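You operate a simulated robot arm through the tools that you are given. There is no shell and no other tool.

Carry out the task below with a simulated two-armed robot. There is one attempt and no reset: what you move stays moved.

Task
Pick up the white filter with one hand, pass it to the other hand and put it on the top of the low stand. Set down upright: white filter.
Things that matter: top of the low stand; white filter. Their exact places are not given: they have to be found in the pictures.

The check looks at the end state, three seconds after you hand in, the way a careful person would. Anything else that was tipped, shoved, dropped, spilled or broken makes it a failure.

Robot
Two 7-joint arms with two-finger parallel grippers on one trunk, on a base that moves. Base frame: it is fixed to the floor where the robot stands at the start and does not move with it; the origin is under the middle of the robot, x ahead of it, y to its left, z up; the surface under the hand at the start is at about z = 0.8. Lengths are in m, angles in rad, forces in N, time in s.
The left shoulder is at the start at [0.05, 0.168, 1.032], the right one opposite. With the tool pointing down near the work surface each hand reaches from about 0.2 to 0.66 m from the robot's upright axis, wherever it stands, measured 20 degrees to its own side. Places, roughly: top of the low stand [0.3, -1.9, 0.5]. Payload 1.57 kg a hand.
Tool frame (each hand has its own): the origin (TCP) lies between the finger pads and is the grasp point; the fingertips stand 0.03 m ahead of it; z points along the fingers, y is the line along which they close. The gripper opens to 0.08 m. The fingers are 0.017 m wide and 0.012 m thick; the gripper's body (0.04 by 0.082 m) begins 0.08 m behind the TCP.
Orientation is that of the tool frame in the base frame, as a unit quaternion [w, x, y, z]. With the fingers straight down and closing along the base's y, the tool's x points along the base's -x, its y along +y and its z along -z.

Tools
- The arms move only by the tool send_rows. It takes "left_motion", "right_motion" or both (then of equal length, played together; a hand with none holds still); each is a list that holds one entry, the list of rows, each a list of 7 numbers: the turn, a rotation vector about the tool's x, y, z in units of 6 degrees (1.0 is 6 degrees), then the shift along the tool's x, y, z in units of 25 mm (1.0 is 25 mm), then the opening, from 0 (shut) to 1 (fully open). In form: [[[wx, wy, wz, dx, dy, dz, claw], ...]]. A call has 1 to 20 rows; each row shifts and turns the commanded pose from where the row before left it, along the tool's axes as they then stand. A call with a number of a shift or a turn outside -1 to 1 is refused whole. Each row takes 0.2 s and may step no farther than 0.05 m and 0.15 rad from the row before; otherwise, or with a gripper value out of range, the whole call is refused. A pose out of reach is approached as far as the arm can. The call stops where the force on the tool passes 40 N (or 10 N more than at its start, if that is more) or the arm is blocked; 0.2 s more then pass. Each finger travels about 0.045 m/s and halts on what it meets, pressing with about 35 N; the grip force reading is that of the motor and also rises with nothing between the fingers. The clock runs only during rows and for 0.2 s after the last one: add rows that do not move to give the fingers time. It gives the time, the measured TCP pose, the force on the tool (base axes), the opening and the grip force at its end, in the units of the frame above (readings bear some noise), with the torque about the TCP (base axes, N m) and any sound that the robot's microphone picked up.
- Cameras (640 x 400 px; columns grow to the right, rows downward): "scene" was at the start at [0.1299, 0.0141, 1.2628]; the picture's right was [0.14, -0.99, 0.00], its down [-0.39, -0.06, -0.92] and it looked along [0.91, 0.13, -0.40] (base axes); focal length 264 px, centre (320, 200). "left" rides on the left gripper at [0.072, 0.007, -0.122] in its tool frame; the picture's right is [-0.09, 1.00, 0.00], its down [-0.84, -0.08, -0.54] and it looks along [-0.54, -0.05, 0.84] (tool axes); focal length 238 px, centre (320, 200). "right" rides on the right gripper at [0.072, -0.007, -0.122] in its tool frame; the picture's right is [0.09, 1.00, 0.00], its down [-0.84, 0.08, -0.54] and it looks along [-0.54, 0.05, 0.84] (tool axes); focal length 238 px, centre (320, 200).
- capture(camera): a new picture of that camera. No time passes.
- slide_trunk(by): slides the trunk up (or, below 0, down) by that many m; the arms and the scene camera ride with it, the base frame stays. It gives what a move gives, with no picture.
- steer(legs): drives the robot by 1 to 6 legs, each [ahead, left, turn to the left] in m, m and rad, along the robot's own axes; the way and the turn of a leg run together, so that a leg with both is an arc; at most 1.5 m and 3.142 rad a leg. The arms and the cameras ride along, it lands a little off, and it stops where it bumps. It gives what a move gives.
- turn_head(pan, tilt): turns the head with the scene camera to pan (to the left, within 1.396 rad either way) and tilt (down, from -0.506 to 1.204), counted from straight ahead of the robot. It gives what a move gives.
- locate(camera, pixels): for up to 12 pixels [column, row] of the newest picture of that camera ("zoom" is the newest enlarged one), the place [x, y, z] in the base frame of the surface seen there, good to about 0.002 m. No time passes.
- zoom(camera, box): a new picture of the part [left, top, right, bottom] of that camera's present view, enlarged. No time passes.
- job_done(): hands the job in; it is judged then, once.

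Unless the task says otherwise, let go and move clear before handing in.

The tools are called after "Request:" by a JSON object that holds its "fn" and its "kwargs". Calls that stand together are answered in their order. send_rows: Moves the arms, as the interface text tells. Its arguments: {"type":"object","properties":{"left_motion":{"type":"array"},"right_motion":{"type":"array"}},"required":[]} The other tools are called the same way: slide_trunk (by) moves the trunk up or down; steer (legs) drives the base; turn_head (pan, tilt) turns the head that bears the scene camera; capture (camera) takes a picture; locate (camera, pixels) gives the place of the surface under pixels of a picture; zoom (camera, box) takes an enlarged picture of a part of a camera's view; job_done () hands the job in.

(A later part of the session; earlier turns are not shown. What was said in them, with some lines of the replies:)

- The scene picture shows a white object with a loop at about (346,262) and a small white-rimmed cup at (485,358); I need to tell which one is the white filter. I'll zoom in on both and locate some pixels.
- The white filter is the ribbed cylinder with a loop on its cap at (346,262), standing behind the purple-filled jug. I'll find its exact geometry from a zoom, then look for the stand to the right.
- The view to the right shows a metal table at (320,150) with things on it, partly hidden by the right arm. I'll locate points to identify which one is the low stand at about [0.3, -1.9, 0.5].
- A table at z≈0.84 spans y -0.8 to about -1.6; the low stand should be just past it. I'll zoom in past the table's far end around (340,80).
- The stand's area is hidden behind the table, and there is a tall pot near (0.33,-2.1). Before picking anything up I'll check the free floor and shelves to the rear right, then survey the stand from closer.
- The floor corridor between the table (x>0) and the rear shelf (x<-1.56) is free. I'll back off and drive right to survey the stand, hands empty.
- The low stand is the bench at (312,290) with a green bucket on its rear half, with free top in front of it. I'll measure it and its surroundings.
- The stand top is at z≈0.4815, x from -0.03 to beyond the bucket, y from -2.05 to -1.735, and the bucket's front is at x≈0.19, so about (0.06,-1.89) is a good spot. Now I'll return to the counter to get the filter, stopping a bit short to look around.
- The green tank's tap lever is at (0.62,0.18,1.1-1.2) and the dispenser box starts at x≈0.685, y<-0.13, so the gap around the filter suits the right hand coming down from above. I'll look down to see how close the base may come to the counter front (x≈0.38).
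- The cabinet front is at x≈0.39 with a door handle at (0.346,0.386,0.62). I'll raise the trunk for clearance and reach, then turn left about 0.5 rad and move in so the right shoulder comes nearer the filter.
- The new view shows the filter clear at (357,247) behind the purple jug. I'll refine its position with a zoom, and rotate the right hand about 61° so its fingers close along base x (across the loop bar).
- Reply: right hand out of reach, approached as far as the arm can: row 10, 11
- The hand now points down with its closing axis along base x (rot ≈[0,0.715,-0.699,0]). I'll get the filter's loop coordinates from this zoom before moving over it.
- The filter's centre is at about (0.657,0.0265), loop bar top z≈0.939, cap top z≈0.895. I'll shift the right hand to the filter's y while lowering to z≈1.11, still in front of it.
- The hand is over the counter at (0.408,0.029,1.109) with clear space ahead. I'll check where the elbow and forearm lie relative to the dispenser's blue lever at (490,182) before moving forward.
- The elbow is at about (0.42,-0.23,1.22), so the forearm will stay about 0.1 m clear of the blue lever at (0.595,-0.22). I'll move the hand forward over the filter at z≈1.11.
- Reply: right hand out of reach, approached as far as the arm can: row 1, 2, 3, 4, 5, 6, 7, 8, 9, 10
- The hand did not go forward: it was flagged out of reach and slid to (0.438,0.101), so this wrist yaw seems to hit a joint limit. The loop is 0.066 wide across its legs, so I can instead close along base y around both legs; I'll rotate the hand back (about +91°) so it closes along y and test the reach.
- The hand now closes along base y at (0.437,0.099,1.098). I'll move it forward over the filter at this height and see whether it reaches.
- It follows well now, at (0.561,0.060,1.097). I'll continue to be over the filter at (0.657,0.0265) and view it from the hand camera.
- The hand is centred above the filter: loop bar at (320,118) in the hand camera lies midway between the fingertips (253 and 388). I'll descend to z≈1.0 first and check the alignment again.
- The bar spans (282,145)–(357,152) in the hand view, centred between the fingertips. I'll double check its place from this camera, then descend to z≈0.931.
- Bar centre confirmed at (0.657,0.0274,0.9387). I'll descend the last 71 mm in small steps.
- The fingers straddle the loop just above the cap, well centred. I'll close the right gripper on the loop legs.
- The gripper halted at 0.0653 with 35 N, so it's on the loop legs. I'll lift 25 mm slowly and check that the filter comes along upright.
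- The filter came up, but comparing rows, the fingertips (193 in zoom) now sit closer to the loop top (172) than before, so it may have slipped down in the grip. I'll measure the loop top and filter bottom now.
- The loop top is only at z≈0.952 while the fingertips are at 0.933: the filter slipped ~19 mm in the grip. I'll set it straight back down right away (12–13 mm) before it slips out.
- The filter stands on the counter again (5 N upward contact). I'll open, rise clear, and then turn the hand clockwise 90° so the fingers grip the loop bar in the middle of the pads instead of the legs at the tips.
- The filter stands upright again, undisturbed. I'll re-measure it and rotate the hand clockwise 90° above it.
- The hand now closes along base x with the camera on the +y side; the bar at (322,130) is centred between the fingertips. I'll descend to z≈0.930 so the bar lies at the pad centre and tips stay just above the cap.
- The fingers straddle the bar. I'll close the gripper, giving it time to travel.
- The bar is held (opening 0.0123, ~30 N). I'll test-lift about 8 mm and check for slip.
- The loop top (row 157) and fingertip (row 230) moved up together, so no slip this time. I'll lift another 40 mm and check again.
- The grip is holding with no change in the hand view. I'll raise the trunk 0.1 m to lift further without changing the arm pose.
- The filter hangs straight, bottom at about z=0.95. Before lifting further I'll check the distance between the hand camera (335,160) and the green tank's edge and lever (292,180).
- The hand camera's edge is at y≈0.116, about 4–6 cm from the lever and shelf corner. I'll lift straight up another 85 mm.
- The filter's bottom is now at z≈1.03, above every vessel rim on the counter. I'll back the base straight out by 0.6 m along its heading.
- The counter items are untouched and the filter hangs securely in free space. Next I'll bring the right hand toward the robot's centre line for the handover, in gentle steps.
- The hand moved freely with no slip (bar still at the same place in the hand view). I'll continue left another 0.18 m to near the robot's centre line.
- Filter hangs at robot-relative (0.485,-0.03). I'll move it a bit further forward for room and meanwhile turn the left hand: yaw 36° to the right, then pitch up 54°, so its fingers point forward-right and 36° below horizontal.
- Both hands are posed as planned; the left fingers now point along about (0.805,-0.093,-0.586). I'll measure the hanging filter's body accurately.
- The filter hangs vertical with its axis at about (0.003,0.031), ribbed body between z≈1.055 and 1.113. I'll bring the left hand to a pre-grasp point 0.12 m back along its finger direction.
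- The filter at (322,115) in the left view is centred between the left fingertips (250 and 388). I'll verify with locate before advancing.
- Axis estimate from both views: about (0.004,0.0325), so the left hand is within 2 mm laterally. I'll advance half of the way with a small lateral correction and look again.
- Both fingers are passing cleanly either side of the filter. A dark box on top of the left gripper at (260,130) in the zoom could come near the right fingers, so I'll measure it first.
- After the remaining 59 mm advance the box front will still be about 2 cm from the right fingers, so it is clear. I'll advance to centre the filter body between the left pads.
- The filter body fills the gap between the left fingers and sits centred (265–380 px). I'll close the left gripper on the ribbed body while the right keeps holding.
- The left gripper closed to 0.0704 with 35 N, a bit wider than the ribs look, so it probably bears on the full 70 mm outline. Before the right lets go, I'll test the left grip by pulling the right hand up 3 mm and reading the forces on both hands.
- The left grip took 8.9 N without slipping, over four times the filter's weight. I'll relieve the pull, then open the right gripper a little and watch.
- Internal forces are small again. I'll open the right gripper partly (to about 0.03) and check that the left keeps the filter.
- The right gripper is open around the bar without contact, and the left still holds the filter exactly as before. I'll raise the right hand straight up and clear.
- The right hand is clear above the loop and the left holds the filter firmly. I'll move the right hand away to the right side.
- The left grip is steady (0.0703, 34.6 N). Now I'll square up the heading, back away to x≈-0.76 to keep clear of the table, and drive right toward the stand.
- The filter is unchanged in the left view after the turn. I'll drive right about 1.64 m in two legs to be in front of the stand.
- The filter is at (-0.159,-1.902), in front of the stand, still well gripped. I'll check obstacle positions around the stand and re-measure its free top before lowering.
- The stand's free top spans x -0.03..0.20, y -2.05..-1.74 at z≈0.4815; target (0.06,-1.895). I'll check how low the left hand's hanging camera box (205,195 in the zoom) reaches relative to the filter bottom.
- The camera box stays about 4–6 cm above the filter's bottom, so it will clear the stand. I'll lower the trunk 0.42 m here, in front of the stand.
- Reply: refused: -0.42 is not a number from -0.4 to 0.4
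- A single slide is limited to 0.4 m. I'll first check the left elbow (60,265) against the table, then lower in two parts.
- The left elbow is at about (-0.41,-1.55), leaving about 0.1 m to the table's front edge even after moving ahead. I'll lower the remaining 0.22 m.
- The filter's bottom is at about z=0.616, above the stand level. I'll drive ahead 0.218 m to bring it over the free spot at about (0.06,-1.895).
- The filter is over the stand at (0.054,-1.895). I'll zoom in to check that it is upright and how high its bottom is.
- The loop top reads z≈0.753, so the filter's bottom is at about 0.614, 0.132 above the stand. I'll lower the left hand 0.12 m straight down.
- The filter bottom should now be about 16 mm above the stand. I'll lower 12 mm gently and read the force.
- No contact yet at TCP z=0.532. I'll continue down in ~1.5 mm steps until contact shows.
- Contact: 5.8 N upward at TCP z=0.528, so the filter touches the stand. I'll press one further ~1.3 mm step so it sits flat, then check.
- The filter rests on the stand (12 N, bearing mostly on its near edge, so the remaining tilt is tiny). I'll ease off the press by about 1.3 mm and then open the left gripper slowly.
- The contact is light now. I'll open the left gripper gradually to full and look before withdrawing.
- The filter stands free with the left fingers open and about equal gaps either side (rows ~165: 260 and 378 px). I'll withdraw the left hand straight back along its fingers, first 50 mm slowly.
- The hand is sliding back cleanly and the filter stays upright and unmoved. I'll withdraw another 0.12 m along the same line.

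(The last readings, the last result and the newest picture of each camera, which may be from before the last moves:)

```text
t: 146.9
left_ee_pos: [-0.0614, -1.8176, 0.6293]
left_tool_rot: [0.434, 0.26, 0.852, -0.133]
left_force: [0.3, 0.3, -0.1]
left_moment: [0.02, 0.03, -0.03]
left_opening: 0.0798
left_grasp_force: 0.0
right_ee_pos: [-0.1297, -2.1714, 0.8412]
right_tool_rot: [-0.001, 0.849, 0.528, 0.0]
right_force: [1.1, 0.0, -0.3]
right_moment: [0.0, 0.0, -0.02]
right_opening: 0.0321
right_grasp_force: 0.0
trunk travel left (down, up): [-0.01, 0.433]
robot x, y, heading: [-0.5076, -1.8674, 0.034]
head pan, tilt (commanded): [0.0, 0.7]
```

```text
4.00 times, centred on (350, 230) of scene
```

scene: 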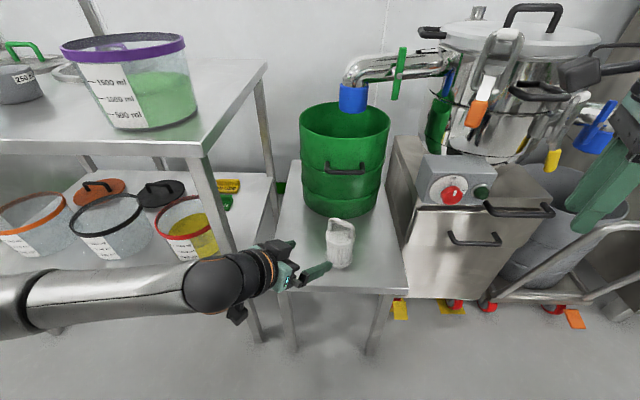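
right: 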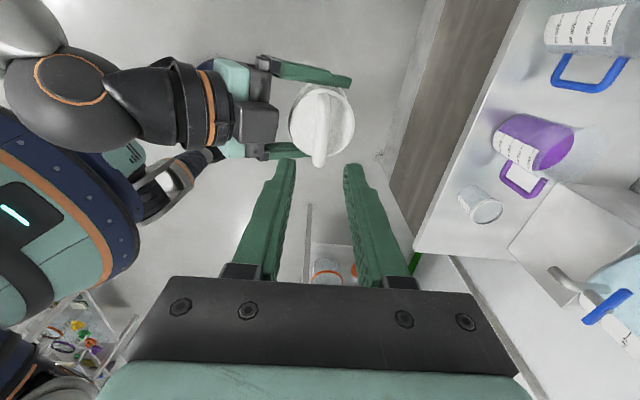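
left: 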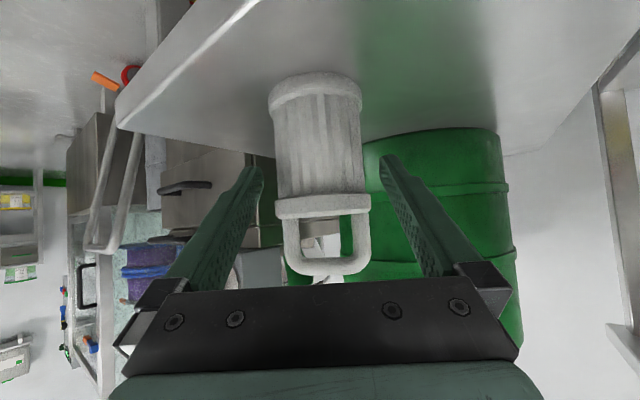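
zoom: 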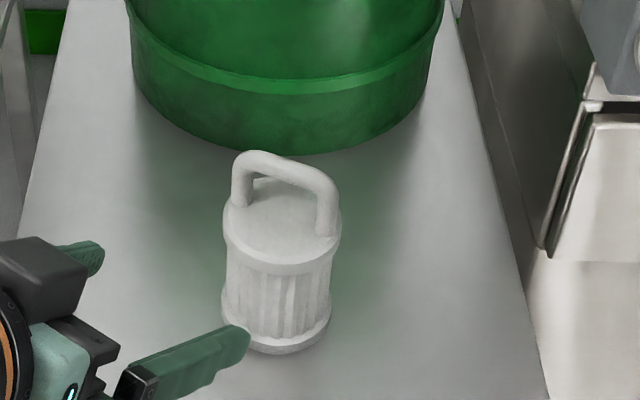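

The filter stands upright on the stand, hand clear. I'll verify its position and heights, then back the base off a little.

Request:
{"fn": "locate", "kwargs": {"camera": "zoom", "pixels": [[285, 165], [280, 225], [240, 205], [330, 225], [278, 260], [275, 345], [235, 320], [325, 325], [300, 375], [285, 155]]}}

Request:
{"fn": "steer", "kwargs": {"legs": [[-0.25, 0, 0]]}}

Request:
{"fn": "capture", "kwargs": {"camera": "scene"}}

```text
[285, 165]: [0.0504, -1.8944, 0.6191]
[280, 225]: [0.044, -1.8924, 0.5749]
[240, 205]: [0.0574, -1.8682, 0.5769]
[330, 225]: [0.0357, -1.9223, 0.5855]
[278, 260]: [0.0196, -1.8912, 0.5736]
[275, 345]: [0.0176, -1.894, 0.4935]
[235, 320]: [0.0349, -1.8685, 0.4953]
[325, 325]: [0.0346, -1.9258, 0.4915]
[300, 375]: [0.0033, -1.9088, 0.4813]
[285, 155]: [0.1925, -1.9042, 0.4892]
```

```text
t: 148.7
left_ee_pos: [-0.3022, -1.8246, 0.6306]
left_tool_rot: [0.434, 0.258, 0.853, -0.131]
left_force: [-0.6, -0.1, 0.2]
left_moment: [0.02, 0.01, -0.01]
left_opening: 0.0801
left_grasp_force: 0.0
right_ee_pos: [-0.3699, -2.1799, 0.8424]
right_tool_rot: [-0.001, 0.848, 0.531, 0.0]
right_force: [-0.1, 0.8, 0.8]
right_moment: [-0.02, -0.01, 0.03]
right_opening: 0.0322
right_grasp_force: 0.0
trunk travel left (down, up): [-0.01, 0.433]
robot x, y, heading: [-0.7505, -1.8743, 0.038]
head pan, tilt (commanded): [0.0, 0.7]
```

```text
taken
```

scene: 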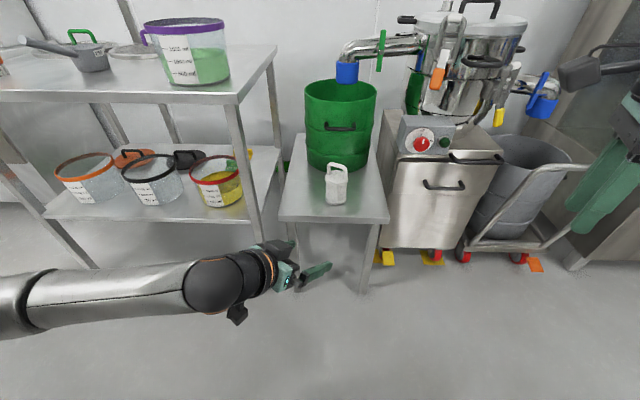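

The filter stands upright on the stand's top (loop top z≈0.619, as expected for resting on 0.4815), both hands are empty and well clear, and everything else looks undisturbed. I'll hand in the job.

Request:
{"fn": "job_done", "kwargs": {}}

```text
The job is handed in.
```

The white filter is standing upright on top of the low stand, in front of the green bucket. I've handed the job in, but I don't have the check's verdict.

- **Pick:** The right hand's first grip, on the sides of the loop handle, slipped during a lift of about 12 mm. I set the filter straight back down on the counter, turned the hand and gripped the top bar of the loop instead. That grip held.
- **Pass:** The left hand took the filter by its body in mid-air. I tested its grip at about 9 N before the right hand let go.
- **Placement:** The filter is at about x 0.055, y -1.895. Its height readings match it resting flat on the stand's surface at z 0.48.
- **Surroundings:** Both hands are empty and clear, and the robot has backed away. Nothing else looked moved in the pictures. I last saw the counter items before driving to the stand.
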